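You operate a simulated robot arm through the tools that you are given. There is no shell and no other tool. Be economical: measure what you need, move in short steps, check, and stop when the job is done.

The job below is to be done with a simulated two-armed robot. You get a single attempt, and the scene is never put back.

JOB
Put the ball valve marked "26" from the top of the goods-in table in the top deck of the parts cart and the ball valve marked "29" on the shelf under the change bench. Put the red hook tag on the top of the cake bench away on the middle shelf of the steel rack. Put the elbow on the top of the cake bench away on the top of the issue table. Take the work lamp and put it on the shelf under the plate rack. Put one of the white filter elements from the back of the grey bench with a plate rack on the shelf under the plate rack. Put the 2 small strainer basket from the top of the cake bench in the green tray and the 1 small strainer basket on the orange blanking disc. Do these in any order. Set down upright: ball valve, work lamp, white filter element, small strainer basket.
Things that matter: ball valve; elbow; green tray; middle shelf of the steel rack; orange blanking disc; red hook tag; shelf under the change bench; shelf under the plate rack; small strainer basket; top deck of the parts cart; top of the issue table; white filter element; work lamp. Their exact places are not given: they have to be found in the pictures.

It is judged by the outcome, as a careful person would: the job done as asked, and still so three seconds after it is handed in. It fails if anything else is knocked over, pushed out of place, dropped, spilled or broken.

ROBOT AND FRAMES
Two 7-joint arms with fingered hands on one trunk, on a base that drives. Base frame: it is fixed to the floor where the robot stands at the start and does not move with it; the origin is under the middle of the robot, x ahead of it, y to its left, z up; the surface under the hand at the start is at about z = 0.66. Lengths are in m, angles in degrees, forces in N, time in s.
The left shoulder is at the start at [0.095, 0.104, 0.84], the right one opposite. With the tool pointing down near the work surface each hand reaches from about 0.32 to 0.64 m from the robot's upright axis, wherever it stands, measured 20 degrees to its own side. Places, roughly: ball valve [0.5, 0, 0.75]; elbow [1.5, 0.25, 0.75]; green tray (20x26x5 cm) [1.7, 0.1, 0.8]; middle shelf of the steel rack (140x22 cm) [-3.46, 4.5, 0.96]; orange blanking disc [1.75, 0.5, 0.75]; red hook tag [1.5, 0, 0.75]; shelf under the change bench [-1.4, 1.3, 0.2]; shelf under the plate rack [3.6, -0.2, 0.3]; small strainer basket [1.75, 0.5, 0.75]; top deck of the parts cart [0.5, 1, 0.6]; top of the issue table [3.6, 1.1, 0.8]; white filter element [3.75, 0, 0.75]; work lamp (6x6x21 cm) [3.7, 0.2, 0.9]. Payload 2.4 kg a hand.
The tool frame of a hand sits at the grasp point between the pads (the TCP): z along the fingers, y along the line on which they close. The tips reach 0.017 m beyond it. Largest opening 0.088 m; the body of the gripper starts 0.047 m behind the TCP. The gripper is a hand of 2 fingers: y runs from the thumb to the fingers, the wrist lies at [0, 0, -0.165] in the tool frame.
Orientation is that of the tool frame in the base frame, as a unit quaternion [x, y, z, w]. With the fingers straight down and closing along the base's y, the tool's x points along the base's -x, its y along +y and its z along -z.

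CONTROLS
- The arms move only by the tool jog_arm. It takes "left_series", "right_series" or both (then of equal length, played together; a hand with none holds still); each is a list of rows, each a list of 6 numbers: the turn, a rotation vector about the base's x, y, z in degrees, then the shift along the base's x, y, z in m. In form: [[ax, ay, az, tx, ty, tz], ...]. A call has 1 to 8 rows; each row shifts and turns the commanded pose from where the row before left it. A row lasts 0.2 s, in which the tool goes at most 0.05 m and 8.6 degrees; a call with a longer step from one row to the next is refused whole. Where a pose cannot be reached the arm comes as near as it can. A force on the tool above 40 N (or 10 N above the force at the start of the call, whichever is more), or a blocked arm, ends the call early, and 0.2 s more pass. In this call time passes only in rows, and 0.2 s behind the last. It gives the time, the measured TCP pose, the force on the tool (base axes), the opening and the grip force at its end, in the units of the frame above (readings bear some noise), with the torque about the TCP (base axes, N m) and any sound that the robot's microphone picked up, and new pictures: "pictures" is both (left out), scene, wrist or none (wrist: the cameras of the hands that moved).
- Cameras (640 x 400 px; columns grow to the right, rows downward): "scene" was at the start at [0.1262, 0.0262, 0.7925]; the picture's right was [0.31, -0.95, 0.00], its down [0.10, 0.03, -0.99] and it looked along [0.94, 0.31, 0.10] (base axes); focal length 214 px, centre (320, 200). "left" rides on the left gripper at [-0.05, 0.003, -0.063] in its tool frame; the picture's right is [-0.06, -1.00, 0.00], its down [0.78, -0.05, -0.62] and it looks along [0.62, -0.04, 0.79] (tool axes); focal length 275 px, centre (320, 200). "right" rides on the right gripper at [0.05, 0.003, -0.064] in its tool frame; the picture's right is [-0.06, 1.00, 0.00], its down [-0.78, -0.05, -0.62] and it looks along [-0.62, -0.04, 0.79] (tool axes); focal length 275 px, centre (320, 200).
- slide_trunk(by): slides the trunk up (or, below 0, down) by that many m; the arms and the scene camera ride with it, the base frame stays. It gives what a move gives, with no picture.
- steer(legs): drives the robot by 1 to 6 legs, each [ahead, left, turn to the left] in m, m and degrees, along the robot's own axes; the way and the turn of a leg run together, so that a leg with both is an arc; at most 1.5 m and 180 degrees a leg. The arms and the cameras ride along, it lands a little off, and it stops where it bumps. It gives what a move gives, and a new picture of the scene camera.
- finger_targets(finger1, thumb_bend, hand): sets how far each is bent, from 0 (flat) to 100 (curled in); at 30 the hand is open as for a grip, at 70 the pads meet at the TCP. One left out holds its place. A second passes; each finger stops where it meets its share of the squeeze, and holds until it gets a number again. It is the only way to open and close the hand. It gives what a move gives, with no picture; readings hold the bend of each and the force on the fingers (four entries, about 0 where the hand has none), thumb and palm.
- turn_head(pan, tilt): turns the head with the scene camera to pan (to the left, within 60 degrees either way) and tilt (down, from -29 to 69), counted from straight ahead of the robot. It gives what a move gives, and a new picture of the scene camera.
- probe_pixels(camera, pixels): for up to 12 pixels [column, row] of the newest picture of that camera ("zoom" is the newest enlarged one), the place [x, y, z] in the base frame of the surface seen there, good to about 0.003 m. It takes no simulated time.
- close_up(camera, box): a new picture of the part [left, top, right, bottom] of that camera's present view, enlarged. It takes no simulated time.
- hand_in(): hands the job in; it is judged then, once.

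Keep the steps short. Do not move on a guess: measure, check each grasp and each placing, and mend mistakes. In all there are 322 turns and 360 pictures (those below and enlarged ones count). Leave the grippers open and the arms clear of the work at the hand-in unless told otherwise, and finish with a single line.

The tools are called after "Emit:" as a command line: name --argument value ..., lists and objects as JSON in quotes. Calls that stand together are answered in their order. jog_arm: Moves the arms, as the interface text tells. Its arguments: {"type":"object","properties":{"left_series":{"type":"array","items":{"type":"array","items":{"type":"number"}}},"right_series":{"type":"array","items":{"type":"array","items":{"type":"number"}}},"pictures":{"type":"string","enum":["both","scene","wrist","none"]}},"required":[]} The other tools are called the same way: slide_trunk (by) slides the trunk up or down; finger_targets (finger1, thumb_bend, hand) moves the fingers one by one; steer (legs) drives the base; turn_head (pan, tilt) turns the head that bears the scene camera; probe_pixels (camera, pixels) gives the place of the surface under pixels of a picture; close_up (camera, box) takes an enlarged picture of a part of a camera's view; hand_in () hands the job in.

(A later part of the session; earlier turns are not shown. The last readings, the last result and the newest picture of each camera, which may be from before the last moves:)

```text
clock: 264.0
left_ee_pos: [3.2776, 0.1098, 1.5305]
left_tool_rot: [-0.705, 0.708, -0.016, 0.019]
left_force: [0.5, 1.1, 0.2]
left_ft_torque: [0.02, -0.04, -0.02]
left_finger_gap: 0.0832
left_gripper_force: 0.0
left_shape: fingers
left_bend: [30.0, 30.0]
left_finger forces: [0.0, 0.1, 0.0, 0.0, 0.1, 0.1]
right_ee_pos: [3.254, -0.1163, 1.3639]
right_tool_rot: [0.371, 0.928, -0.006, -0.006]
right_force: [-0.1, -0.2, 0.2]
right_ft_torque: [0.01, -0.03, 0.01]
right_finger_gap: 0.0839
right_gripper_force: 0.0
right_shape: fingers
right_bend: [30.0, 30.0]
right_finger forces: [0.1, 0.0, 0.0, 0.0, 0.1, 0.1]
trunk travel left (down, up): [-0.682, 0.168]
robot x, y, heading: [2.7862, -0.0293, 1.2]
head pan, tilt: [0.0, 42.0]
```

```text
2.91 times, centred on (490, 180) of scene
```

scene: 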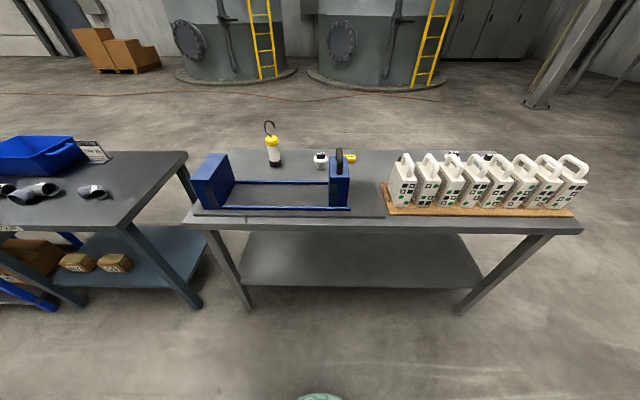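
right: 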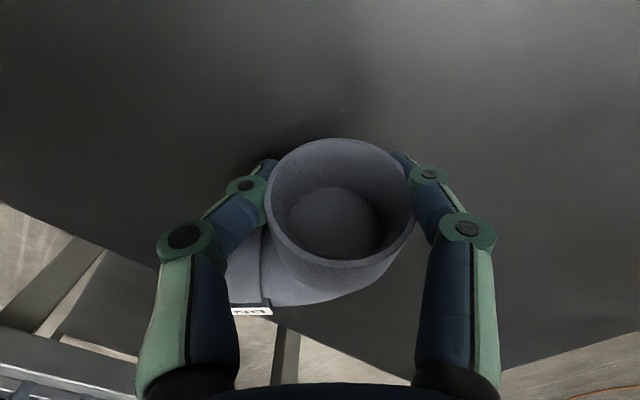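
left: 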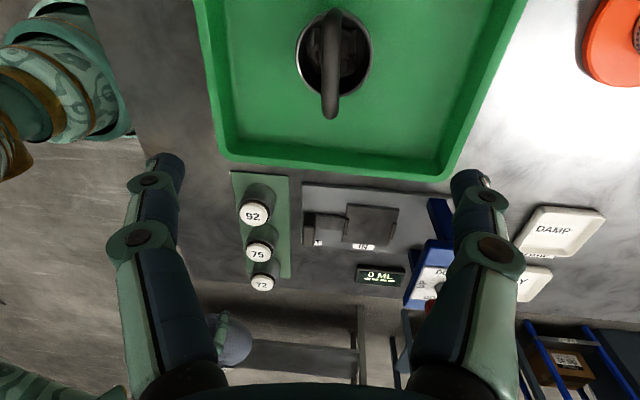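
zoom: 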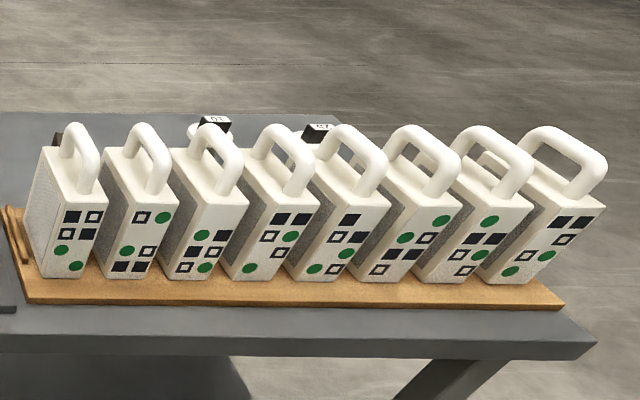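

The element "50" stands at ≈(3.68, -0.016) with a black knob; lamp ≈(3.70, 0.19). I'll take the lamp with the left and the element with the right, both pitched ~50°. First un-yaw both hands.

Emit:
jog_arm --left_series '[[0, 0, -8.5, 0, 0, 0], [0, 0, -8.5, 0, 0, 0], [0, 0, -8.5, 0, 0, 0], [0, 0, -8.5, 0, 0, 0], [0, 0, -8.5, 0, 0, 0], [0, 0, -8.5, 0, 0, 0], [0, 0, -8.5, 0, 0, 0], [0, 0, -8.5, 0, 0, 0]]' --right_series '[[0, 0, 8, 0, -0.01, 0], [0, 0, 8, 0, -0.01, 0], [0, 0, 8, 0, -0.01, 0], [0, 0, 8, 0, -0.01, 0], [0, 0, 8, 0, 0, 0], [0, 0, 4, 0, 0, 0], [0, 0, 0, 0, 0, 0], [0, 0, 0, 0, 0, 0]]' --pictures "none"

Emit:
probe_pixels --camera "scene" --pixels '[[212, 160], [222, 175], [230, 170], [228, 185], [335, 165], [345, 175], [260, 183], [260, 207], [330, 180], [270, 165], [400, 155], [195, 150]]'

```text
clock: 265.8
left_ee_pos: [3.2751, 0.1123, 1.5282]
left_tool_rot: [-0.188, 0.982, -0.025, 0.007]
left_force: [0.1, -0.5, -0.3]
left_ft_torque: [-0.01, 0.02, -0.01]
left_finger_gap: 0.0835
left_gripper_force: 0.0
left_shape: fingers
left_bend: [30.0, 30.0]
left_finger forces: [0.1, 0.1, 0.0, 0.0, 0.1, 0.1]
right_ee_pos: [3.2551, -0.156, 1.3654]
right_tool_rot: [-0.003, 1.0, -0.01, -0.003]
right_force: [0.2, -0.3, -0.1]
right_ft_torque: [0.0, -0.01, -0.01]
right_finger_gap: 0.0836
right_gripper_force: 0.1
right_shape: fingers
right_bend: [30.0, 30.0]
right_finger forces: [0.0, 0.0, 0.0, 0.0, 0.0, 0.0]
trunk travel left (down, up): [-0.682, 0.168]
robot x, y, heading: [2.79, -0.0275, 0.7]
head pan, tilt: [0.0, 42.0]
```

```text
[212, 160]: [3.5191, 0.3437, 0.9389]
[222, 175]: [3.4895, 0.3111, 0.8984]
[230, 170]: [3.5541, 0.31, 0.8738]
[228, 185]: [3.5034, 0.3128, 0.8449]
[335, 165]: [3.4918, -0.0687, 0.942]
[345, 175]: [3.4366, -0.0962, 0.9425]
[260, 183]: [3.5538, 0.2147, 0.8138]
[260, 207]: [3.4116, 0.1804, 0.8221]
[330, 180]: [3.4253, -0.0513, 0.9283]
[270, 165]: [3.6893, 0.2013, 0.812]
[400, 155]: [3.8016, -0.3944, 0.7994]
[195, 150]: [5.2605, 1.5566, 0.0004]
```

Approaching from the front is obstructed by the rack towers, so I'll work from the bench's open back side. Finish un-yaw with pitch, then drive round the south end.

Emit:
jog_arm --left_series '[[0, 0, -7.3, 0, 0, 0], [0, 0, -7.3, 0, 0, 0], [0, 0, -7.3, 0, 0, 0], [0, -8, 0, 0.01, 0, -0.02], [0, -8, 0, 0.01, 0, -0.02], [0, -8, 0, 0.01, 0, -0.02], [0, -8, 0, 0.01, 0, -0.02], [0, -8, 0, 0.01, 0, -0.02]]' --right_series '[[0, -8, 0, 0.01, 0, 0], [0, -8, 0, 0.01, 0, 0], [0, -8, 0, 0.01, 0, 0], [0, -8, 0, 0.01, 0, 0], [0, -8, 0, 0.01, 0, 0], [0, -5, 0, 0.01, 0, 0], [0, 0, 0, 0, 0, 0], [0, 0, 0, 0, 0, 0]]' --pictures "none"

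Emit:
steer --legs '[[0, -1.32, 0], [1.5, 0, 0], [0.2, 0, 180]]'

```text
clock: 267.6
left_ee_pos: [3.4161, 0.1083, 1.4666]
left_tool_rot: [0.01, 0.938, -0.023, 0.344]
left_force: [-0.2, -0.9, -0.4]
left_ft_torque: [0.0, 0.02, -0.02]
left_finger_gap: 0.0836
left_gripper_force: 0.0
left_shape: fingers
left_bend: [30.0, 30.0]
left_finger forces: [0.1, 0.0, 0.0, 0.1, 0.0, 0.0]
left hand out of reach, approached as far as the arm can: row 1, 4, 5, 6, 7, 8
right_ee_pos: [3.3144, -0.155, 1.3654]
right_tool_rot: [0.0, 0.925, -0.009, 0.38]
right_force: [-0.6, -0.7, 0.2]
right_ft_torque: [-0.01, -0.02, 0.02]
right_finger_gap: 0.0839
right_gripper_force: 0.1
right_shape: fingers
right_bend: [30.0, 30.0]
right_finger forces: [0.1, 0.1, 0.0, 0.0, 0.0, 0.0]
trunk travel left (down, up): [-0.682, 0.168]
robot x, y, heading: [2.7915, -0.0299, 1.1]
head pan, tilt: [0.0, 42.0]
```

```text
clock: 288.4
left_ee_pos: [3.6955, -1.302, 1.4659]
left_tool_rot: [0.939, -0.008, -0.344, -0.023]
left_force: [0.2, 0.3, 0.3]
left_ft_torque: [-0.03, 0.01, 0.01]
left_finger_gap: 0.0833
left_gripper_force: 0.0
left_shape: fingers
left_bend: [30.0, 30.0]
left_finger forces: [0.1, 0.1, 0.0, 0.1, 0.0, 0.0]
right_ee_pos: [3.7953, -1.0382, 1.366]
right_tool_rot: [0.925, 0.002, -0.38, -0.008]
right_force: [0.2, 0.0, -0.3]
right_ft_torque: [-0.01, 0.03, 0.01]
right_finger_gap: 0.0833
right_gripper_force: 0.1
right_shape: fingers
right_bend: [30.0, 30.0]
right_finger forces: [0.0, 0.0, 0.0, 0.0, 0.0, 0.0]
trunk travel left (down, up): [-0.682, 0.168]
robot x, y, heading: [4.3192, -1.1602, -179.0]
head pan, tilt: [0.0, 42.0]
cut short: leg 3
```

scene: 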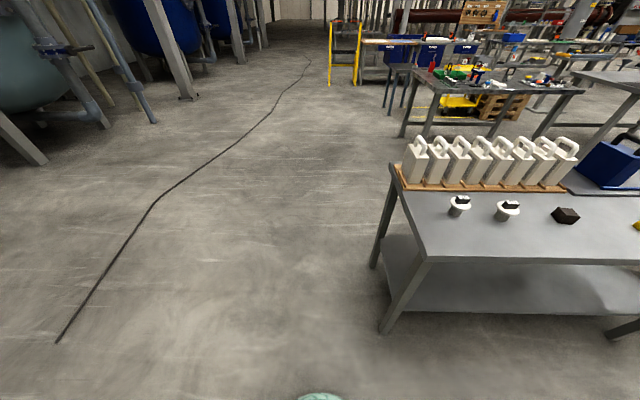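

From behind, two elements and a black block are visible with the open back edge. Measure.

Emit:
close_up --camera "scene" --box '[380, 120, 640, 340]'

Emit:
probe_pixels --camera "scene" --pixels '[[460, 200], [460, 212], [507, 206], [507, 216], [450, 250], [430, 262], [600, 262], [430, 312], [470, 290], [390, 330], [566, 214], [400, 190]]'

```text
1.82 times, centred on (510, 230) of scene
```

zoom: 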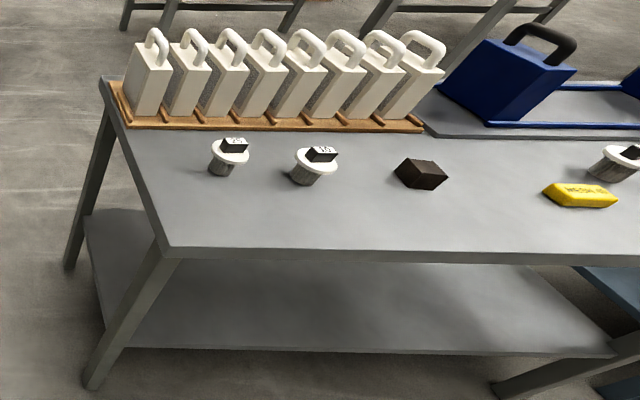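

```text
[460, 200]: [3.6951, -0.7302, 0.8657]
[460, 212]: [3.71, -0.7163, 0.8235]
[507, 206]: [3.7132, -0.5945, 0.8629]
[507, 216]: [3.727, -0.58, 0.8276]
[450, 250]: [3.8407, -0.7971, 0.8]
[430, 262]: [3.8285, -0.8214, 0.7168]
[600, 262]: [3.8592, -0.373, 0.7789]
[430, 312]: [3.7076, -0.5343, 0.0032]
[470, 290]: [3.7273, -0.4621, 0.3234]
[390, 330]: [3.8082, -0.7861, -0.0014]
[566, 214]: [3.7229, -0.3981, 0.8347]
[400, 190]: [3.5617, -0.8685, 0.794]
```

I take the second element (3.717, -0.585) with the left hand. Slide to y≈-0.46.

Emit:
steer --legs '[[0, -0.7, -1]]'

Emit:
slide_trunk --by -0.35

Emit:
close_up --camera "scene" --box '[160, 60, 480, 260]'

```text
clock: 292.2
left_ee_pos: [3.6845, -0.6081, 1.465]
left_tool_rot: [0.939, -0.015, -0.344, -0.026]
left_force: [0.2, 0.2, -0.3]
left_ft_torque: [-0.01, -0.01, 0.01]
left_finger_gap: 0.0835
left_gripper_force: 0.1
left_shape: fingers
left_bend: [30.0, 30.0]
left_finger forces: [0.0, 0.1, 0.1, 0.1, 0.0, 0.0]
right_ee_pos: [3.7888, -0.3446, 1.366]
right_tool_rot: [0.925, -0.005, -0.381, -0.011]
right_force: [0.8, 0.5, -0.3]
right_ft_torque: [-0.02, -0.02, -0.03]
right_finger_gap: 0.0834
right_gripper_force: 0.0
right_shape: fingers
right_bend: [30.0, 30.0]
right_finger forces: [0.0, 0.0, 0.0, 0.0, 0.0, 0.0]
trunk travel left (down, up): [-0.682, 0.168]
robot x, y, heading: [4.3157, -0.4769, -179.2]
head pan, tilt: [0.0, 42.0]
```

scene: 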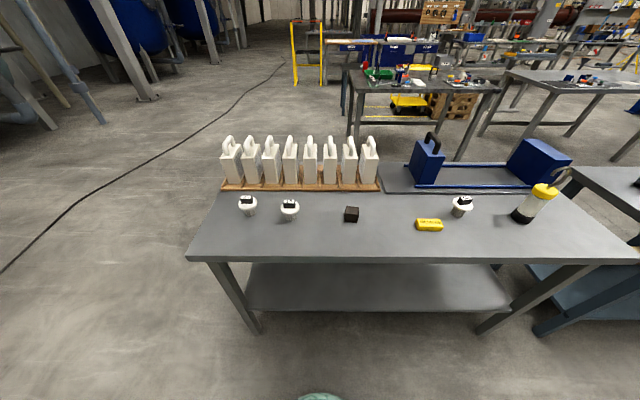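

```text
clock: 295.6
left_ee_pos: [3.6622, -0.6069, 1.0597]
left_tool_rot: [0.953, -0.014, -0.301, -0.027]
left_force: [0.0, 0.5, 0.4]
left_ft_torque: [0.0, 0.01, 0.02]
left_finger_gap: 0.0835
left_gripper_force: 0.1
left_shape: fingers
left_bend: [30.0, 30.0]
left_finger forces: [0.0, 0.1, 0.0, 0.0, 0.0, 0.0]
right_ee_pos: [3.7887, -0.344, 1.0149]
right_tool_rot: [0.925, -0.006, -0.38, -0.012]
right_force: [0.0, 0.3, 0.0]
right_ft_torque: [0.03, -0.01, 0.0]
right_finger_gap: 0.0836
right_gripper_force: 0.0
right_shape: fingers
right_bend: [30.0, 30.0]
right_finger forces: [0.0, 0.0, 0.1, 0.0, 0.1, 0.0]
trunk travel left (down, up): [-0.332, 0.518]
robot x, y, heading: [4.3114, -0.4738, -179.9]
head pan, tilt: [0.0, 42.0]
```

```text
2.00 times, centred on (320, 160) of scene
```

zoom: 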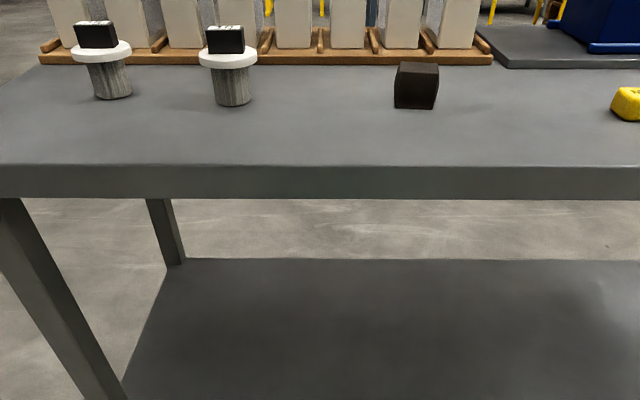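

Emit:
close_up --camera "scene" --box '[190, 60, 310, 120]'

Emit:
probe_pixels --camera "zoom" --pixels '[[445, 105], [415, 105], [472, 105], [445, 85], [445, 145], [400, 140], [490, 140], [450, 210], [420, 190], [478, 190]]'

```text
5.33 times, centred on (250, 90) of scene
```

zoom: 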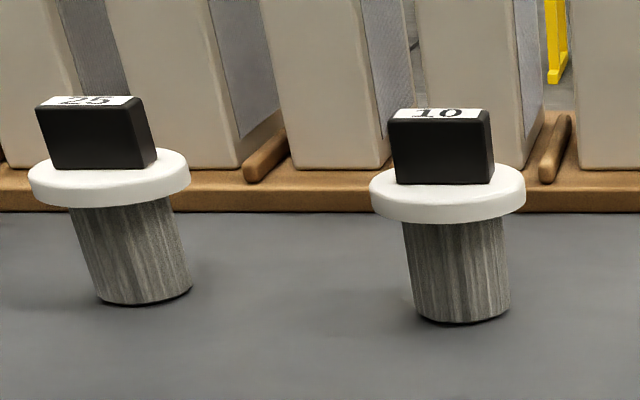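

```text
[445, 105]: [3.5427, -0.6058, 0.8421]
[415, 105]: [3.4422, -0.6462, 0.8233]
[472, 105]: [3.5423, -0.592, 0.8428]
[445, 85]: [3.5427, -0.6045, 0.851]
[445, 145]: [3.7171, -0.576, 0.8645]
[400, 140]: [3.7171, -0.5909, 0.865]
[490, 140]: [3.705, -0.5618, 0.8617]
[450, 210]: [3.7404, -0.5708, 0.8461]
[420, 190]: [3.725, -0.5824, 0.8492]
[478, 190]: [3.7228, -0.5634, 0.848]
```

Element "10": knob centre (3.709, -0.5765), z 0.854–0.878, 34 mm wide. Left hand to pre-grasp at 45°.

Emit:
jog_arm --left_series '[[0, 2.5, 0, 0.026, 0.0075, -0.0315], [0, 2.5, 0, 0.026, 0.0075, -0.0315], [0, 2.5, 0, 0.026, 0.0075, -0.0315], [0, 2.5, 0, 0.026, 0.0075, -0.0315]]'

```text
clock: 296.6
left_ee_pos: [3.6384, -0.5643, 0.9365]
left_tool_rot: [0.924, -0.015, -0.382, -0.025]
left_force: [-0.2, 0.2, -1.4]
left_ft_torque: [-0.02, -0.01, -0.02]
left_finger_gap: 0.0834
left_gripper_force: 0.1
left_shape: fingers
left_bend: [30.0, 30.0]
left_finger forces: [0.1, 0.1, 0.0, 0.1, 0.1, 0.0]
left hand out of reach, approached as far as the arm can: row 1, 2, 3, 4
right_ee_pos: [3.7894, -0.3442, 1.0151]
right_tool_rot: [0.925, -0.006, -0.38, -0.012]
right_force: [0.0, -0.8, 0.2]
right_ft_torque: [-0.02, 0.0, -0.01]
right_finger_gap: 0.0838
right_gripper_force: 0.0
right_shape: fingers
right_bend: [30.0, 30.0]
right_finger forces: [0.1, 0.0, 0.0, 0.0, 0.0, 0.0]
trunk travel left (down, up): [-0.332, 0.518]
robot x, y, heading: [4.3108, -0.4744, -179.6]
head pan, tilt: [0.0, 42.0]
```

scene: 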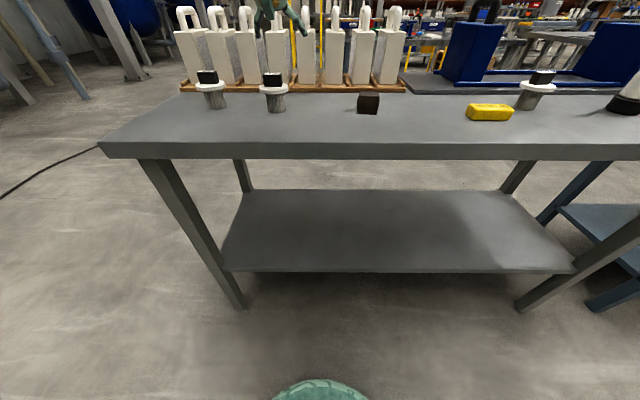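
left: 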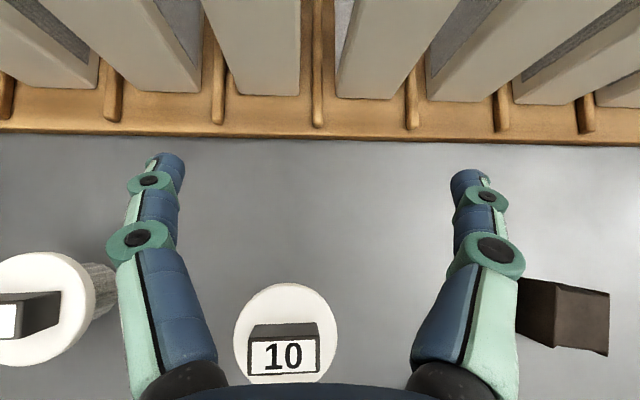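

Too close again; the hand overshot past the knob (well above it). I back the base 0.125.

Emit:
steer --legs '[[-0.13, 0, 0]]'

Emit:
close_up --camera "left" --box '[160, 100, 480, 300]'

```text
clock: 297.9
left_ee_pos: [3.7693, -0.5631, 0.9376]
left_tool_rot: [0.923, -0.017, -0.383, -0.026]
left_force: [0.4, -0.7, 0.3]
left_ft_torque: [-0.01, 0.01, -0.02]
left_finger_gap: 0.0834
left_gripper_force: 0.1
left_shape: fingers
left_bend: [30.0, 30.0]
left_finger forces: [0.1, 0.1, 0.0, 0.0, 0.0, 0.0]
right_ee_pos: [3.9178, -0.3432, 1.015]
right_tool_rot: [0.925, -0.006, -0.38, -0.012]
right_force: [0.5, 0.8, -0.6]
right_ft_torque: [0.0, -0.04, 0.02]
right_finger_gap: 0.0836
right_gripper_force: 0.1
right_shape: fingers
right_bend: [30.0, 30.0]
right_finger forces: [0.1, 0.1, 0.1, 0.0, 0.1, 0.1]
trunk travel left (down, up): [-0.332, 0.518]
robot x, y, heading: [4.4401, -0.4756, -179.7]
head pan, tilt: [0.0, 42.0]
```

scene: 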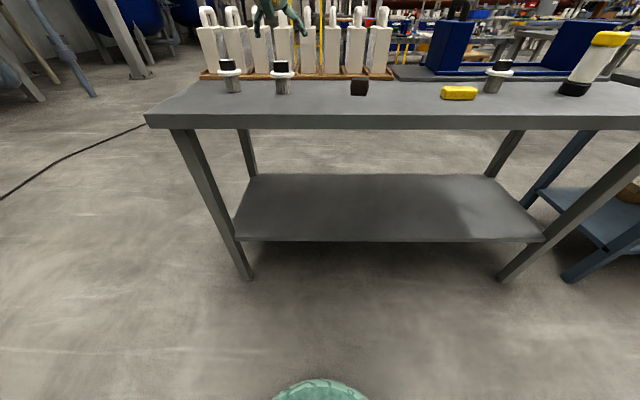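

```text
2.00 times, centred on (320, 200) of left
```

zoom: 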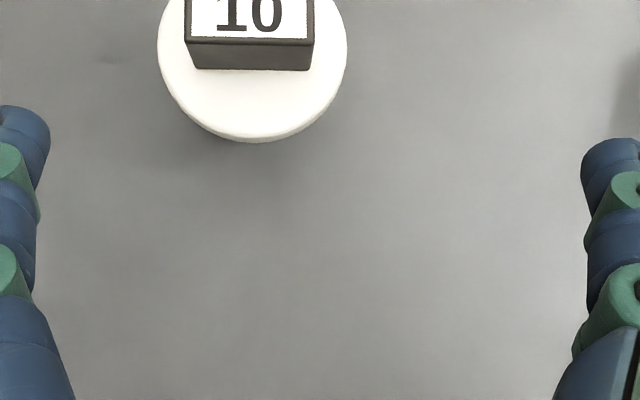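

Emit:
probe_pixels --camera "zoom" --pixels '[[190, 45], [308, 45], [250, 52], [250, 10], [200, 5], [300, 5], [250, 100]]'

```text
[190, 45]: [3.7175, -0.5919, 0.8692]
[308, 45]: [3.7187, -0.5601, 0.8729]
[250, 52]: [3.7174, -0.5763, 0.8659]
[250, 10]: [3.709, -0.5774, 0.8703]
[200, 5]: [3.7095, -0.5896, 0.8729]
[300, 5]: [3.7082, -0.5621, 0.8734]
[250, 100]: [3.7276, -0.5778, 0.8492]
```

Knob centre (3.708, -0.576), top z 0.873. Move in and close.

Emit:
jog_arm --left_series '[[0, 0, 0, -0.02, -0.0132, -0.022], [0, 0, 0, -0.02, 0, -0.022], [0, 0, 0, -0.02, 0, -0.022]]' --pictures "wrist"

Emit:
finger_targets --hand "left" --finger1 70 --thumb_bend 70

```text
clock: 298.7
left_ee_pos: [3.7701, -0.5681, 0.9068]
left_tool_rot: [0.923, -0.017, -0.383, -0.025]
left_force: [-0.2, -0.1, 0.4]
left_ft_torque: [0.01, 0.01, 0.0]
left_finger_gap: 0.0837
left_gripper_force: 0.1
left_shape: fingers
left_bend: [30.0, 30.0]
left_finger forces: [0.0, 0.0, 0.1, 0.1, 0.0, 0.0]
left hand out of reach, approached as far as the arm can: row 1, 2, 3
right_ee_pos: [3.917, -0.343, 1.0157]
right_tool_rot: [0.924, -0.006, -0.381, -0.013]
right_force: [0.2, 0.9, 0.0]
right_ft_torque: [-0.01, -0.01, 0.01]
right_finger_gap: 0.0838
right_gripper_force: 0.0
right_shape: fingers
right_bend: [30.0, 30.0]
right_finger forces: [0.0, 0.1, 0.0, 0.0, 0.0, 0.0]
trunk travel left (down, up): [-0.332, 0.518]
robot x, y, heading: [4.4418, -0.476, -179.9]
head pan, tilt: [0.0, 42.0]
```

left: 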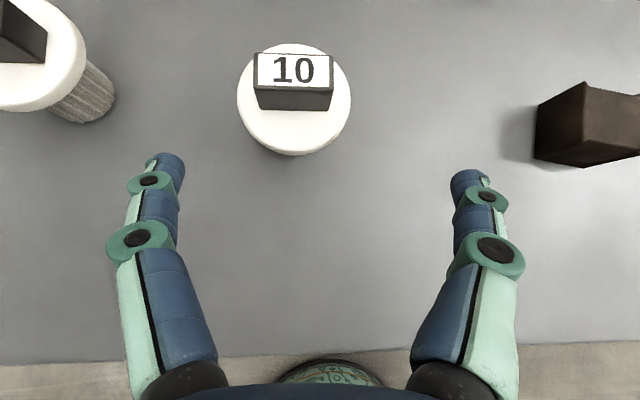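

```text
clock: 299.7
left_ee_pos: [3.771, -0.5692, 0.9063]
left_tool_rot: [0.923, -0.016, -0.383, -0.025]
left_force: [0.4, 0.5, -0.6]
left_ft_torque: [0.04, 0.01, -0.02]
left_finger_gap: 0.0
left_gripper_force: 0.0
left_shape: fingers
left_bend: [70.0, 70.0]
left_finger forces: [0.0, 0.1, 0.1, 0.0, 0.0, 0.0]
right_ee_pos: [3.9177, -0.3437, 1.0161]
right_tool_rot: [0.925, -0.005, -0.38, -0.011]
right_force: [0.2, 0.8, 0.3]
right_ft_torque: [0.01, -0.01, -0.01]
right_finger_gap: 0.0836
right_gripper_force: 0.2
right_shape: fingers
right_bend: [30.0, 30.0]
right_finger forces: [0.0, 0.0, 0.0, 0.0, 0.1, 0.0]
trunk travel left (down, up): [-0.332, 0.518]
robot x, y, heading: [4.4434, -0.4767, -179.6]
head pan, tilt: [0.0, 42.0]
```

Closed short because the arm is stuck in a limited posture. I open, raise the trunk 0.25 (wrist then well below the shoulder) and come down again.

Emit:
finger_targets --hand "left" --finger1 30 --thumb_bend 30

Emit:
slide_trunk --by 0.25

Emit:
jog_arm --left_series '[[0, 0, 0, 0, 0, -0.03], [0, 0, 0, 0, 0, -0.03], [0, 0, 0, 0, 0, -0.03], [0, 0, 0, 0, 0, -0.03], [0, 0, 0, 0, 0, -0.03]]'

```text
clock: 300.7
left_ee_pos: [3.7705, -0.5681, 0.908]
left_tool_rot: [0.923, -0.017, -0.382, -0.026]
left_force: [0.1, 0.2, -0.1]
left_ft_torque: [-0.03, 0.0, -0.01]
left_finger_gap: 0.0835
left_gripper_force: 0.0
left_shape: fingers
left_bend: [30.0, 30.0]
left_finger forces: [0.1, 0.0, 0.0, 0.0, 0.0, 0.1]
right_ee_pos: [3.9178, -0.3432, 1.0151]
right_tool_rot: [0.925, -0.005, -0.38, -0.011]
right_force: [0.0, 0.4, 0.1]
right_ft_torque: [0.02, 0.01, 0.0]
right_finger_gap: 0.0835
right_gripper_force: 0.1
right_shape: fingers
right_bend: [30.0, 30.0]
right_finger forces: [0.1, 0.0, 0.0, 0.0, 0.0, 0.0]
trunk travel left (down, up): [-0.332, 0.518]
robot x, y, heading: [4.4407, -0.4743, -179.6]
head pan, tilt: [0.0, 42.0]
```

```text
clock: 303.3
left_ee_pos: [3.7753, -0.5673, 1.2101]
left_tool_rot: [0.907, -0.018, -0.42, -0.024]
left_force: [-0.2, 0.4, 0.2]
left_ft_torque: [0.03, 0.03, -0.03]
left_finger_gap: 0.0835
left_gripper_force: 0.0
left_shape: fingers
left_bend: [30.0, 30.0]
left_finger forces: [0.1, 0.1, 0.0, 0.0, 0.0, 0.0]
right_ee_pos: [3.9173, -0.3416, 1.2659]
right_tool_rot: [0.925, -0.004, -0.38, -0.01]
right_force: [-0.6, -0.5, -0.8]
right_ft_torque: [-0.02, 0.01, 0.0]
right_finger_gap: 0.0836
right_gripper_force: 0.0
right_shape: fingers
right_bend: [30.0, 30.0]
right_finger forces: [0.0, 0.0, 0.1, 0.0, 0.0, 0.1]
trunk travel left (down, up): [-0.582, 0.268]
robot x, y, heading: [4.4374, -0.4745, -180.0]
head pan, tilt: [0.0, 42.0]
```

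```text
clock: 304.5
left_ee_pos: [3.8093, -0.5719, 1.0662]
left_tool_rot: [0.907, -0.017, -0.42, -0.023]
left_force: [0.3, 0.2, -0.3]
left_ft_torque: [0.01, 0.04, 0.03]
left_finger_gap: 0.0837
left_gripper_force: 0.1
left_shape: fingers
left_bend: [30.0, 30.0]
left_finger forces: [0.0, 0.1, 0.0, 0.0, 0.0, 0.0]
left hand out of reach, approached as far as the arm can: row 1, 2, 3, 4, 5
right_ee_pos: [3.9177, -0.3445, 1.2668]
right_tool_rot: [0.925, -0.005, -0.38, -0.012]
right_force: [-0.7, 0.1, 0.5]
right_ft_torque: [-0.01, -0.01, 0.01]
right_finger_gap: 0.0835
right_gripper_force: 0.0
right_shape: fingers
right_bend: [30.0, 30.0]
right_finger forces: [0.0, 0.0, 0.0, 0.1, 0.0, 0.0]
trunk travel left (down, up): [-0.582, 0.268]
robot x, y, heading: [4.4396, -0.476, -179.5]
head pan, tilt: [0.0, 42.0]
```

scene: 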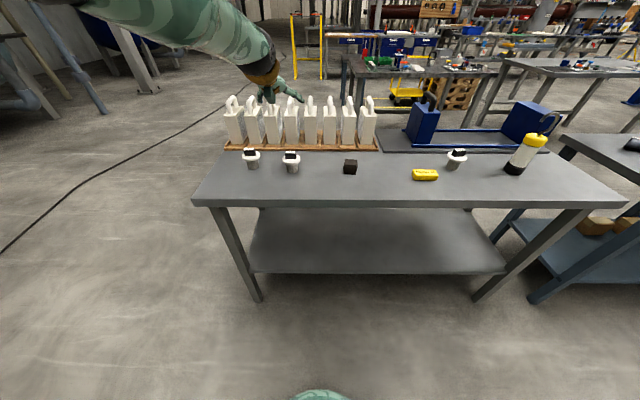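
left: 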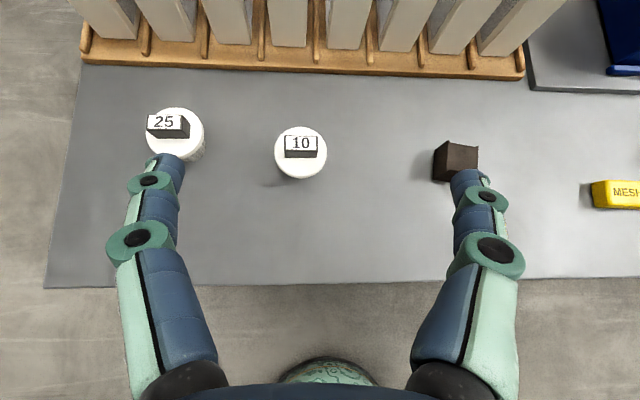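

Emit:
jog_arm --left_series '[[0, 0, 0, 0, 0, -0.03], [0, 0, 0, 0, 0, -0.03], [0, 0, 0, 0, 0, -0.02]]' --pictures "none"

```text
clock: 305.3
left_ee_pos: [3.8194, -0.5708, 1.0366]
left_tool_rot: [0.907, -0.017, -0.419, -0.024]
left_force: [0.9, 0.8, -0.4]
left_ft_torque: [0.0, 0.0, -0.02]
left_finger_gap: 0.0837
left_gripper_force: 0.1
left_shape: fingers
left_bend: [30.0, 30.0]
left_finger forces: [0.0, 0.1, 0.0, 0.0, 0.1, 0.1]
left hand out of reach, approached as far as the arm can: row 1, 2, 3
right_ee_pos: [3.9173, -0.3433, 1.265]
right_tool_rot: [0.925, -0.006, -0.38, -0.012]
right_force: [0.4, 0.6, -0.4]
right_ft_torque: [-0.03, 0.0, -0.01]
right_finger_gap: 0.0835
right_gripper_force: 0.1
right_shape: fingers
right_bend: [30.0, 30.0]
right_finger forces: [0.1, 0.0, 0.1, 0.1, 0.0, 0.0]
trunk travel left (down, up): [-0.582, 0.268]
robot x, y, heading: [4.4402, -0.4724, -179.7]
head pan, tilt: [0.0, 42.0]
```

The commanded pose lags behind (est. (3.956, …, 0.906)); I bring it forward and slightly up so it becomes reachable.

Emit:
jog_arm --left_series '[[0, 0, 0, -0.033, 0, 0.015], [0, 0, 0, -0.033, 0, 0.015], [0, 0, 0, -0.033, 0, 0.015], [0, 0, 0, -0.033, 0, 0.015]]' --pictures "none"

```text
clock: 306.3
left_ee_pos: [3.8078, -0.5645, 1.0711]
left_tool_rot: [0.907, -0.017, -0.42, -0.024]
left_force: [0.8, -0.7, -0.4]
left_ft_torque: [-0.04, 0.0, 0.01]
left_finger_gap: 0.0837
left_gripper_force: 0.0
left_shape: fingers
left_bend: [30.0, 30.0]
left_finger forces: [0.0, 0.0, 0.0, 0.1, 0.0, 0.0]
left hand out of reach, approached as far as the arm can: row 1, 2, 3, 4
right_ee_pos: [3.9167, -0.3433, 1.2649]
right_tool_rot: [0.925, -0.005, -0.38, -0.011]
right_force: [-0.5, -0.2, -0.5]
right_ft_torque: [0.02, -0.02, 0.01]
right_finger_gap: 0.0836
right_gripper_force: 0.1
right_shape: fingers
right_bend: [30.0, 30.0]
right_finger forces: [0.1, 0.0, 0.1, 0.0, 0.1, 0.0]
trunk travel left (down, up): [-0.582, 0.268]
robot x, y, heading: [4.4394, -0.4752, -179.8]
head pan, tilt: [0.0, 42.0]
```

The left arm is in a bad branch after the yawing. I unwind it toward the start posture: tool vertical, out to its own side and up.

Emit:
jog_arm --left_series '[[0, -8.3, 0, 0, -0.02, 0.04], [0, -8.3, 0, 0, -0.02, 0.04], [0, -8.3, 0, 0, -0.02, 0.04], [0, -8.3, 0, 0, -0.02, 0.04], [0, -8.3, 0, 0, -0.02, 0.04], [0, -8.3, 0, 0, -0.02, 0.04], [0, 0, 0, 0, -0.02, 0.04], [0, 0, 0, 0, -0.02, 0.04]]' --pictures "scene"

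```text
clock: 308.1
left_ee_pos: [3.9334, -0.7072, 1.3676]
left_tool_rot: [1.0, -0.007, 0.001, -0.03]
left_force: [1.0, 0.3, 0.3]
left_ft_torque: [-0.01, -0.01, 0.01]
left_finger_gap: 0.0834
left_gripper_force: 0.1
left_shape: fingers
left_bend: [30.0, 30.0]
left_finger forces: [0.0, 0.0, 0.1, 0.1, 0.0, 0.0]
left hand out of reach, approached as far as the arm can: row 1, 2, 3, 4, 5, 6, 7, 8
right_ee_pos: [3.9181, -0.344, 1.2649]
right_tool_rot: [0.925, -0.006, -0.38, -0.012]
right_force: [0.5, 0.6, 0.0]
right_ft_torque: [-0.03, 0.0, 0.0]
right_finger_gap: 0.0838
right_gripper_force: 0.1
right_shape: fingers
right_bend: [30.0, 30.0]
right_finger forces: [0.1, 0.0, 0.0, 0.0, 0.0, 0.0]
trunk travel left (down, up): [-0.582, 0.268]
robot x, y, heading: [4.4372, -0.4809, -179.7]
head pan, tilt: [0.0, 42.0]
```

scene: 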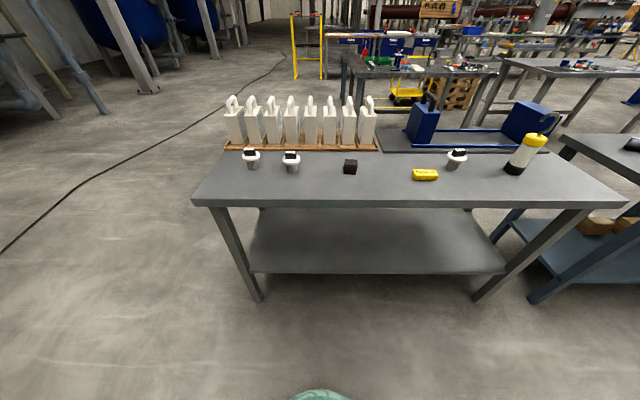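

Emit:
jog_arm --left_series '[[0, 0, 0, -0.04, 0, 0.02], [0, 0, 0, -0.04, 0, 0.02], [0, 0, 0, -0.02, 0, 0], [0, 0, 0, -0.02, 0, 0]]' --pictures "none"

```text
clock: 309.1
left_ee_pos: [3.9344, -0.706, 1.3675]
left_tool_rot: [1.0, -0.005, 0.001, -0.03]
left_force: [-0.1, -0.4, 0.5]
left_ft_torque: [0.0, -0.01, -0.02]
left_finger_gap: 0.0835
left_gripper_force: 0.1
left_shape: fingers
left_bend: [30.0, 30.0]
left_finger forces: [0.0, 0.1, 0.0, 0.0, 0.1, 0.0]
left hand out of reach, approached as far as the arm can: row 1, 2, 3, 4
right_ee_pos: [3.9177, -0.3431, 1.2649]
right_tool_rot: [0.925, -0.006, -0.38, -0.012]
right_force: [0.7, 0.1, 0.0]
right_ft_torque: [0.0, -0.02, -0.01]
right_finger_gap: 0.0839
right_gripper_force: 0.1
right_shape: fingers
right_bend: [30.0, 30.0]
right_finger forces: [0.0, 0.0, 0.1, 0.0, 0.1, 0.1]
trunk travel left (down, up): [-0.582, 0.268]
robot x, y, heading: [4.4413, -0.4795, -179.8]
head pan, tilt: [0.0, 42.0]
```

Emit:
jog_arm --left_series '[[0, 0, 0, 0.04, 0, -0.02], [0, 0, 0, 0.04, 0, -0.02], [0, 0, 0, 0.04, 0, 0], [0, 0, 0, 0.04, 0, 0]]' --pictures "none"

```text
clock: 310.1
left_ee_pos: [3.948, -0.7221, 1.3926]
left_tool_rot: [1.0, -0.006, 0.002, -0.028]
left_force: [-0.1, 0.5, 0.4]
left_ft_torque: [0.0, -0.03, 0.0]
left_finger_gap: 0.0834
left_gripper_force: 0.0
left_shape: fingers
left_bend: [30.0, 30.0]
left_finger forces: [0.1, 0.0, 0.0, 0.0, 0.0, 0.0]
left hand out of reach, approached as far as the arm can: row 1, 2, 3, 4
right_ee_pos: [3.9176, -0.3428, 1.2653]
right_tool_rot: [0.925, -0.006, -0.38, -0.012]
right_force: [0.5, -0.4, 0.5]
right_ft_torque: [0.03, -0.01, -0.03]
right_finger_gap: 0.0838
right_gripper_force: 0.1
right_shape: fingers
right_bend: [30.0, 30.0]
right_finger forces: [0.0, 0.0, 0.0, 0.1, 0.0, 0.0]
trunk travel left (down, up): [-0.582, 0.268]
robot x, y, heading: [4.4433, -0.4761, -179.6]
head pan, tilt: [0.0, 42.0]
```

Feedback says the commanded pose is still too near the body; I push it forward until reach is regained.

Emit:
jog_arm --left_series '[[0, 0, 0, -0.045, 0, 0], [0, 0, 0, -0.045, 0, 0], [0, 0, 0, -0.045, 0, 0], [0, 0, 0, -0.045, 0, 0], [0, 0, 0, -0.045, 0, 0]]' --pictures "none"

```text
clock: 311.3
left_ee_pos: [3.9282, -0.6949, 1.3592]
left_tool_rot: [1.0, -0.005, 0.001, -0.029]
left_force: [-0.7, 0.8, -0.1]
left_ft_torque: [0.04, 0.0, -0.04]
left_finger_gap: 0.0836
left_gripper_force: 0.1
left_shape: fingers
left_bend: [30.0, 30.0]
left_finger forces: [0.0, 0.0, 0.1, 0.0, 0.1, 0.0]
left hand out of reach, approached as far as the arm can: row 1, 2, 3, 4, 5
right_ee_pos: [3.919, -0.3426, 1.2641]
right_tool_rot: [0.925, -0.006, -0.38, -0.012]
right_force: [0.7, 0.4, 0.1]
right_ft_torque: [-0.04, 0.01, 0.02]
right_finger_gap: 0.0834
right_gripper_force: 0.0
right_shape: fingers
right_bend: [30.0, 30.0]
right_finger forces: [0.1, 0.1, 0.0, 0.0, 0.0, 0.0]
trunk travel left (down, up): [-0.582, 0.268]
robot x, y, heading: [4.4392, -0.4771, -179.7]
head pan, tilt: [0.0, 42.0]
```

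Emit:
jog_arm --left_series '[[0, 0, 0, -0.045, 0, 0], [0, 0, 0, -0.045, 0, 0], [0, 0, 0, -0.045, 0, 0], [0, 0, 0, -0.045, 0, 0], [0, 0, 0, -0.045, 0, 0], [0, 0, 0, -0.045, 0, 0]]' --pictures "none"

```text
clock: 312.7
left_ee_pos: [3.9212, -0.675, 1.3447]
left_tool_rot: [1.0, -0.005, 0.001, -0.03]
left_force: [-0.1, -0.8, -0.1]
left_ft_torque: [-0.01, -0.03, 0.0]
left_finger_gap: 0.0835
left_gripper_force: 0.2
left_shape: fingers
left_bend: [30.0, 30.0]
left_finger forces: [0.0, 0.0, 0.1, 0.0, 0.1, 0.1]
left hand out of reach, approached as far as the arm can: row 1, 2, 3, 4, 5, 6
right_ee_pos: [3.9192, -0.3437, 1.2647]
right_tool_rot: [0.925, -0.006, -0.379, -0.012]
right_force: [1.0, -0.1, 1.0]
right_ft_torque: [-0.03, -0.03, 0.02]
right_finger_gap: 0.084
right_gripper_force: 0.1
right_shape: fingers
right_bend: [30.0, 30.0]
right_finger forces: [0.0, 0.0, 0.0, 0.0, 0.0, 0.1]
trunk travel left (down, up): [-0.582, 0.268]
robot x, y, heading: [4.4425, -0.4763, -179.6]
head pan, tilt: [0.0, 42.0]
```

Emit:
jog_arm --left_series '[[0, 0, 0, 0, 0, -0.045], [0, 0, 0, 0, 0, -0.045], [0, 0, 0, 0, 0, -0.045], [0, 0, 0, 0, 0, -0.045]]' --pictures "none"

```text
clock: 313.7
left_ee_pos: [3.9218, -0.6767, 1.1638]
left_tool_rot: [1.0, -0.006, -0.001, -0.029]
left_force: [-1.0, 0.4, -0.1]
left_ft_torque: [0.0, 0.01, 0.03]
left_finger_gap: 0.0833
left_gripper_force: 0.1
left_shape: fingers
left_bend: [30.0, 30.0]
left_finger forces: [0.0, 0.0, 0.0, 0.0, 0.0, 0.0]
right_ee_pos: [3.9174, -0.343, 1.2658]
right_tool_rot: [0.925, -0.006, -0.38, -0.012]
right_force: [-0.3, -0.8, -0.5]
right_ft_torque: [0.01, 0.01, -0.03]
right_finger_gap: 0.0836
right_gripper_force: 0.1
right_shape: fingers
right_bend: [30.0, 30.0]
right_finger forces: [0.1, 0.1, 0.1, 0.1, 0.0, 0.0]
trunk travel left (down, up): [-0.582, 0.268]
robot x, y, heading: [4.4455, -0.4759, -179.7]
head pan, tilt: [0.0, 42.0]
```

It tracks again. Now move down-forward to above the element with the tool vertical first.

Emit:
jog_arm --left_series '[[0, 0, 0, -0.02, 0.0167, -0.035], [0, 0, 0, -0.02, 0.0167, -0.035], [0, 0, 0, -0.02, 0.0167, -0.035], [0, 0, 0, -0.02, 0.0167, -0.035], [0, 0, 0, -0.02, 0.0167, -0.035], [0, 0, 0, -0.02, 0.0167, -0.03]]' --pictures "none"

```text
clock: 315.1
left_ee_pos: [3.919, -0.6034, 1.04]
left_tool_rot: [1.0, -0.004, 0.001, -0.03]
left_force: [0.6, 0.1, 0.5]
left_ft_torque: [-0.03, -0.05, 0.01]
left_finger_gap: 0.0835
left_gripper_force: 0.1
left_shape: fingers
left_bend: [30.0, 30.0]
left_finger forces: [0.0, 0.1, 0.1, 0.0, 0.1, 0.1]
left hand out of reach, approached as far as the arm can: row 2, 3, 4, 5, 6
right_ee_pos: [3.9171, -0.3432, 1.2657]
right_tool_rot: [0.925, -0.006, -0.38, -0.011]
right_force: [0.3, 0.2, -0.7]
right_ft_torque: [-0.03, 0.01, 0.01]
right_finger_gap: 0.0835
right_gripper_force: 0.0
right_shape: fingers
right_bend: [30.0, 30.0]
right_finger forces: [0.1, 0.0, 0.1, 0.1, 0.0, 0.1]
trunk travel left (down, up): [-0.582, 0.268]
robot x, y, heading: [4.4427, -0.4749, -179.7]
head pan, tilt: [0.0, 42.0]
```

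The left arm's posture is limiting, so I use the well-behaved right arm for both items and park the left high.

Emit:
jog_arm --left_series '[[0, 0, 0, 0.005, -0.01, 0.045], [0, 0, 0, 0.005, -0.01, 0.045], [0, 0, 0, 0.005, -0.01, 0.045], [0, 0, 0, 0.005, -0.01, 0.045], [0, 0, 0, 0.005, -0.01, 0.045], [0, 0, 0, 0.005, -0.01, 0.045], [0, 0, 0, 0.005, -0.01, 0.045]]' --pictures "none"

Emit:
steer --legs '[[0, 0.235, -0.3], [0.1, 0, 0]]'

```text
clock: 316.7
left_ee_pos: [3.9528, -0.6734, 1.3549]
left_tool_rot: [1.0, -0.006, 0.001, -0.03]
left_force: [-1.1, -0.6, -0.5]
left_ft_torque: [0.0, -0.02, 0.0]
left_finger_gap: 0.0835
left_gripper_force: 0.1
left_shape: fingers
left_bend: [30.0, 30.0]
left_finger forces: [0.0, 0.0, 0.0, 0.0, 0.0, 0.0]
right_ee_pos: [3.9186, -0.3442, 1.2658]
right_tool_rot: [0.925, -0.004, -0.38, -0.011]
right_force: [1.1, -1.3, -0.6]
right_ft_torque: [0.03, 0.0, 0.0]
right_finger_gap: 0.0835
right_gripper_force: 0.0
right_shape: fingers
right_bend: [30.0, 30.0]
right_finger forces: [0.0, 0.0, 0.0, 0.1, 0.1, 0.0]
trunk travel left (down, up): [-0.582, 0.268]
robot x, y, heading: [4.4436, -0.4767, -179.9]
head pan, tilt: [0.0, 42.0]
```

```text
clock: 319.2
left_ee_pos: [3.8496, -0.9101, 1.3513]
left_tool_rot: [1.0, -0.011, 0.001, -0.03]
left_force: [-0.1, 0.3, -0.8]
left_ft_torque: [-0.01, -0.02, 0.03]
left_finger_gap: 0.0834
left_gripper_force: 0.1
left_shape: fingers
left_bend: [30.0, 30.0]
left_finger forces: [0.1, 0.1, 0.1, 0.1, 0.0, 0.0]
right_ee_pos: [3.82, -0.5786, 1.2649]
right_tool_rot: [0.925, -0.011, -0.379, -0.014]
right_force: [0.1, -0.3, 0.1]
right_ft_torque: [0.0, -0.01, -0.01]
right_finger_gap: 0.0836
right_gripper_force: 0.0
right_shape: fingers
right_bend: [30.0, 30.0]
right_finger forces: [0.0, 0.0, 0.1, 0.1, 0.0, 0.0]
trunk travel left (down, up): [-0.582, 0.268]
robot x, y, heading: [4.3407, -0.7212, 179.7]
head pan, tilt: [0.0, 42.0]
```

scene: 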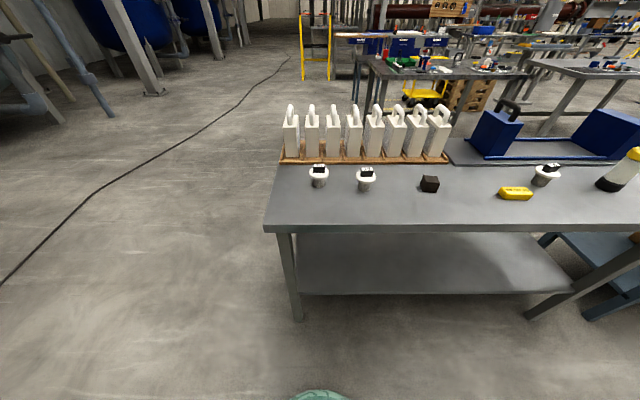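

Emit:
slide_trunk --by -0.26

Emit:
jog_arm --right_series '[[0, 0, 0, -0.025, 0, -0.035], [0, 0, 0, -0.025, 0, -0.035]]'

```text
clock: 321.9
left_ee_pos: [3.8493, -0.9106, 1.0939]
left_tool_rot: [0.999, -0.012, 0.001, -0.03]
left_force: [-0.1, 0.1, -0.5]
left_ft_torque: [-0.03, -0.01, 0.02]
left_finger_gap: 0.0838
left_gripper_force: 0.2
left_shape: fingers
left_bend: [30.0, 30.0]
left_finger forces: [0.0, 0.0, 0.1, 0.0, 0.1, 0.0]
right_ee_pos: [3.8218, -0.5783, 1.0045]
right_tool_rot: [0.925, -0.012, -0.38, -0.014]
right_force: [-0.5, -0.1, -0.4]
right_ft_torque: [0.0, -0.01, 0.01]
right_finger_gap: 0.0834
right_gripper_force: 0.1
right_shape: fingers
right_bend: [30.0, 30.0]
right_finger forces: [0.0, 0.1, 0.1, 0.0, 0.1, 0.0]
trunk travel left (down, up): [-0.322, 0.528]
robot x, y, heading: [4.3409, -0.7182, 179.5]
head pan, tilt: [0.0, 42.0]
```

```text
clock: 322.5
left_ee_pos: [3.851, -0.9104, 1.0929]
left_tool_rot: [0.999, -0.012, 0.001, -0.03]
left_force: [0.4, -1.0, -0.4]
left_ft_torque: [0.0, 0.01, 0.03]
left_finger_gap: 0.0836
left_gripper_force: 0.0
left_shape: fingers
left_bend: [30.0, 30.0]
left_finger forces: [0.1, 0.0, 0.1, 0.1, 0.0, 0.0]
right_ee_pos: [3.7702, -0.5784, 0.9339]
right_tool_rot: [0.925, -0.01, -0.38, -0.014]
right_force: [-0.4, 0.6, 0.9]
right_ft_torque: [-0.02, 0.02, -0.02]
right_finger_gap: 0.0836
right_gripper_force: 0.0
right_shape: fingers
right_bend: [30.0, 30.0]
right_finger forces: [0.0, 0.0, 0.0, 0.0, 0.1, 0.1]
trunk travel left (down, up): [-0.322, 0.528]
robot x, y, heading: [4.3462, -0.7186, 179.9]
head pan, tilt: [0.0, 42.0]
```

scene: 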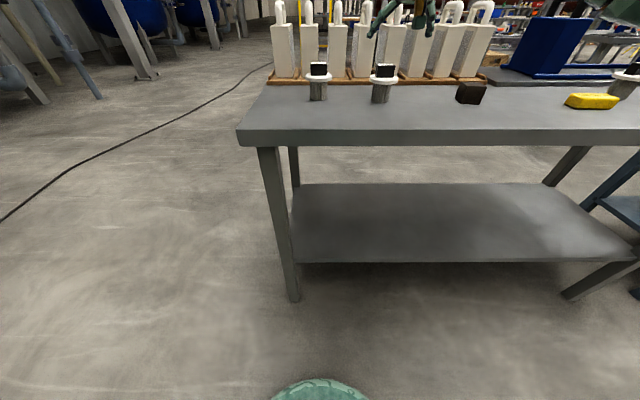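
right: 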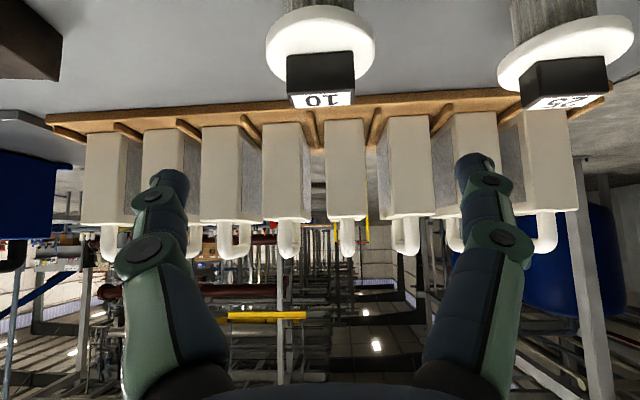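

The right arm tracks precisely. Move in and grip the knob.

Emit:
jog_arm --right_series '[[0, 0, 0, -0.031, 0.001, -0.0315], [0, 0, 0, -0.031, 0.001, -0.0315]]' --pictures "wrist"

Emit:
finger_targets --hand "right" --finger1 70 --thumb_bend 70

```text
clock: 323.1
left_ee_pos: [3.8497, -0.9098, 1.0933]
left_tool_rot: [0.999, -0.012, 0.001, -0.03]
left_force: [-0.2, 0.4, 0.4]
left_ft_torque: [0.0, -0.01, 0.02]
left_finger_gap: 0.0839
left_gripper_force: 0.1
left_shape: fingers
left_bend: [30.0, 30.0]
left_finger forces: [0.0, 0.0, 0.0, 0.0, 0.1, 0.1]
right_ee_pos: [3.7087, -0.5769, 0.8708]
right_tool_rot: [0.925, -0.01, -0.38, -0.014]
right_force: [0.1, 0.1, 0.5]
right_ft_torque: [0.01, 0.05, 0.01]
right_finger_gap: 0.0836
right_gripper_force: 0.0
right_shape: fingers
right_bend: [30.0, 30.0]
right_finger forces: [0.1, 0.1, 0.1, 0.0, 0.0, 0.0]
trunk travel left (down, up): [-0.322, 0.528]
robot x, y, heading: [4.3454, -0.7179, 179.6]
head pan, tilt: [0.0, 42.0]
```

right: 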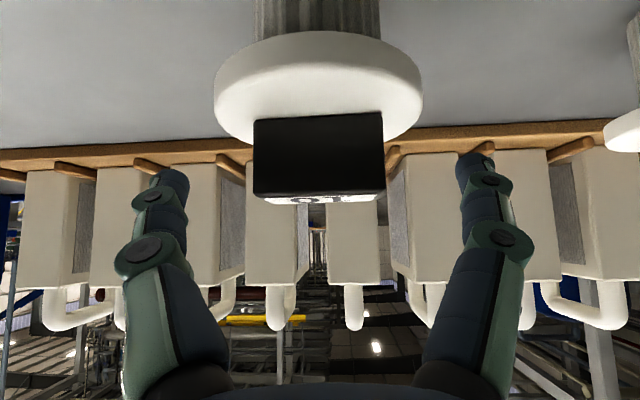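

```text
clock: 324.1
left_ee_pos: [3.8499, -0.9109, 1.0934]
left_tool_rot: [0.999, -0.012, 0.001, -0.03]
left_force: [0.5, -0.6, 0.8]
left_ft_torque: [0.03, -0.02, 0.01]
left_finger_gap: 0.0835
left_gripper_force: 0.0
left_shape: fingers
left_bend: [30.0, 30.0]
left_finger forces: [0.1, 0.0, 0.0, 0.0, 0.0, 0.0]
right_ee_pos: [3.7094, -0.5762, 0.8728]
right_tool_rot: [0.925, -0.011, -0.38, -0.013]
right_force: [0.3, -0.4, -0.1]
right_ft_torque: [0.03, -0.04, 0.02]
right_finger_gap: 0.0001
right_gripper_force: 0.0
right_shape: fingers
right_bend: [70.0, 70.0]
right_finger forces: [0.0, 0.0, 0.0, 0.0, 0.1, 0.0]
trunk travel left (down, up): [-0.322, 0.528]
robot x, y, heading: [4.3422, -0.7157, 179.6]
head pan, tilt: [0.0, 42.0]
```

Closed on nothing; look before reopening.

Emit:
close_up --camera "right" --box '[0, 0, 640, 400]'

Emit:
close_up --camera "scene" --box '[290, 30, 470, 130]'

```text
1.00 times, centred on (320, 200) of right (not enlarged: the box is as wide or as high as the picture)
```

zoom: 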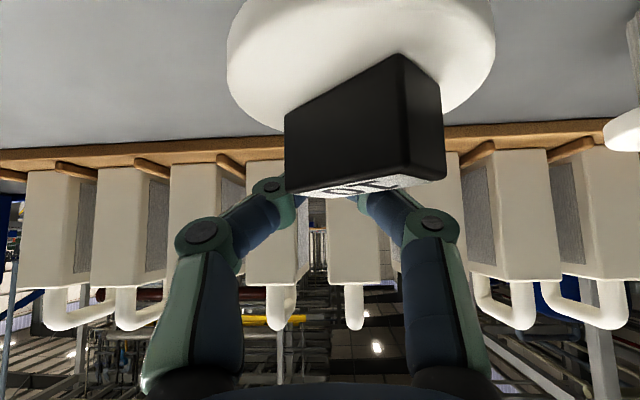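

```text
3.56 times, centred on (380, 80) of scene
```

zoom: 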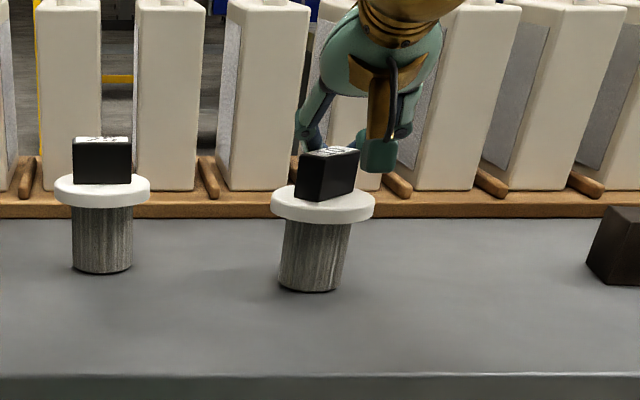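

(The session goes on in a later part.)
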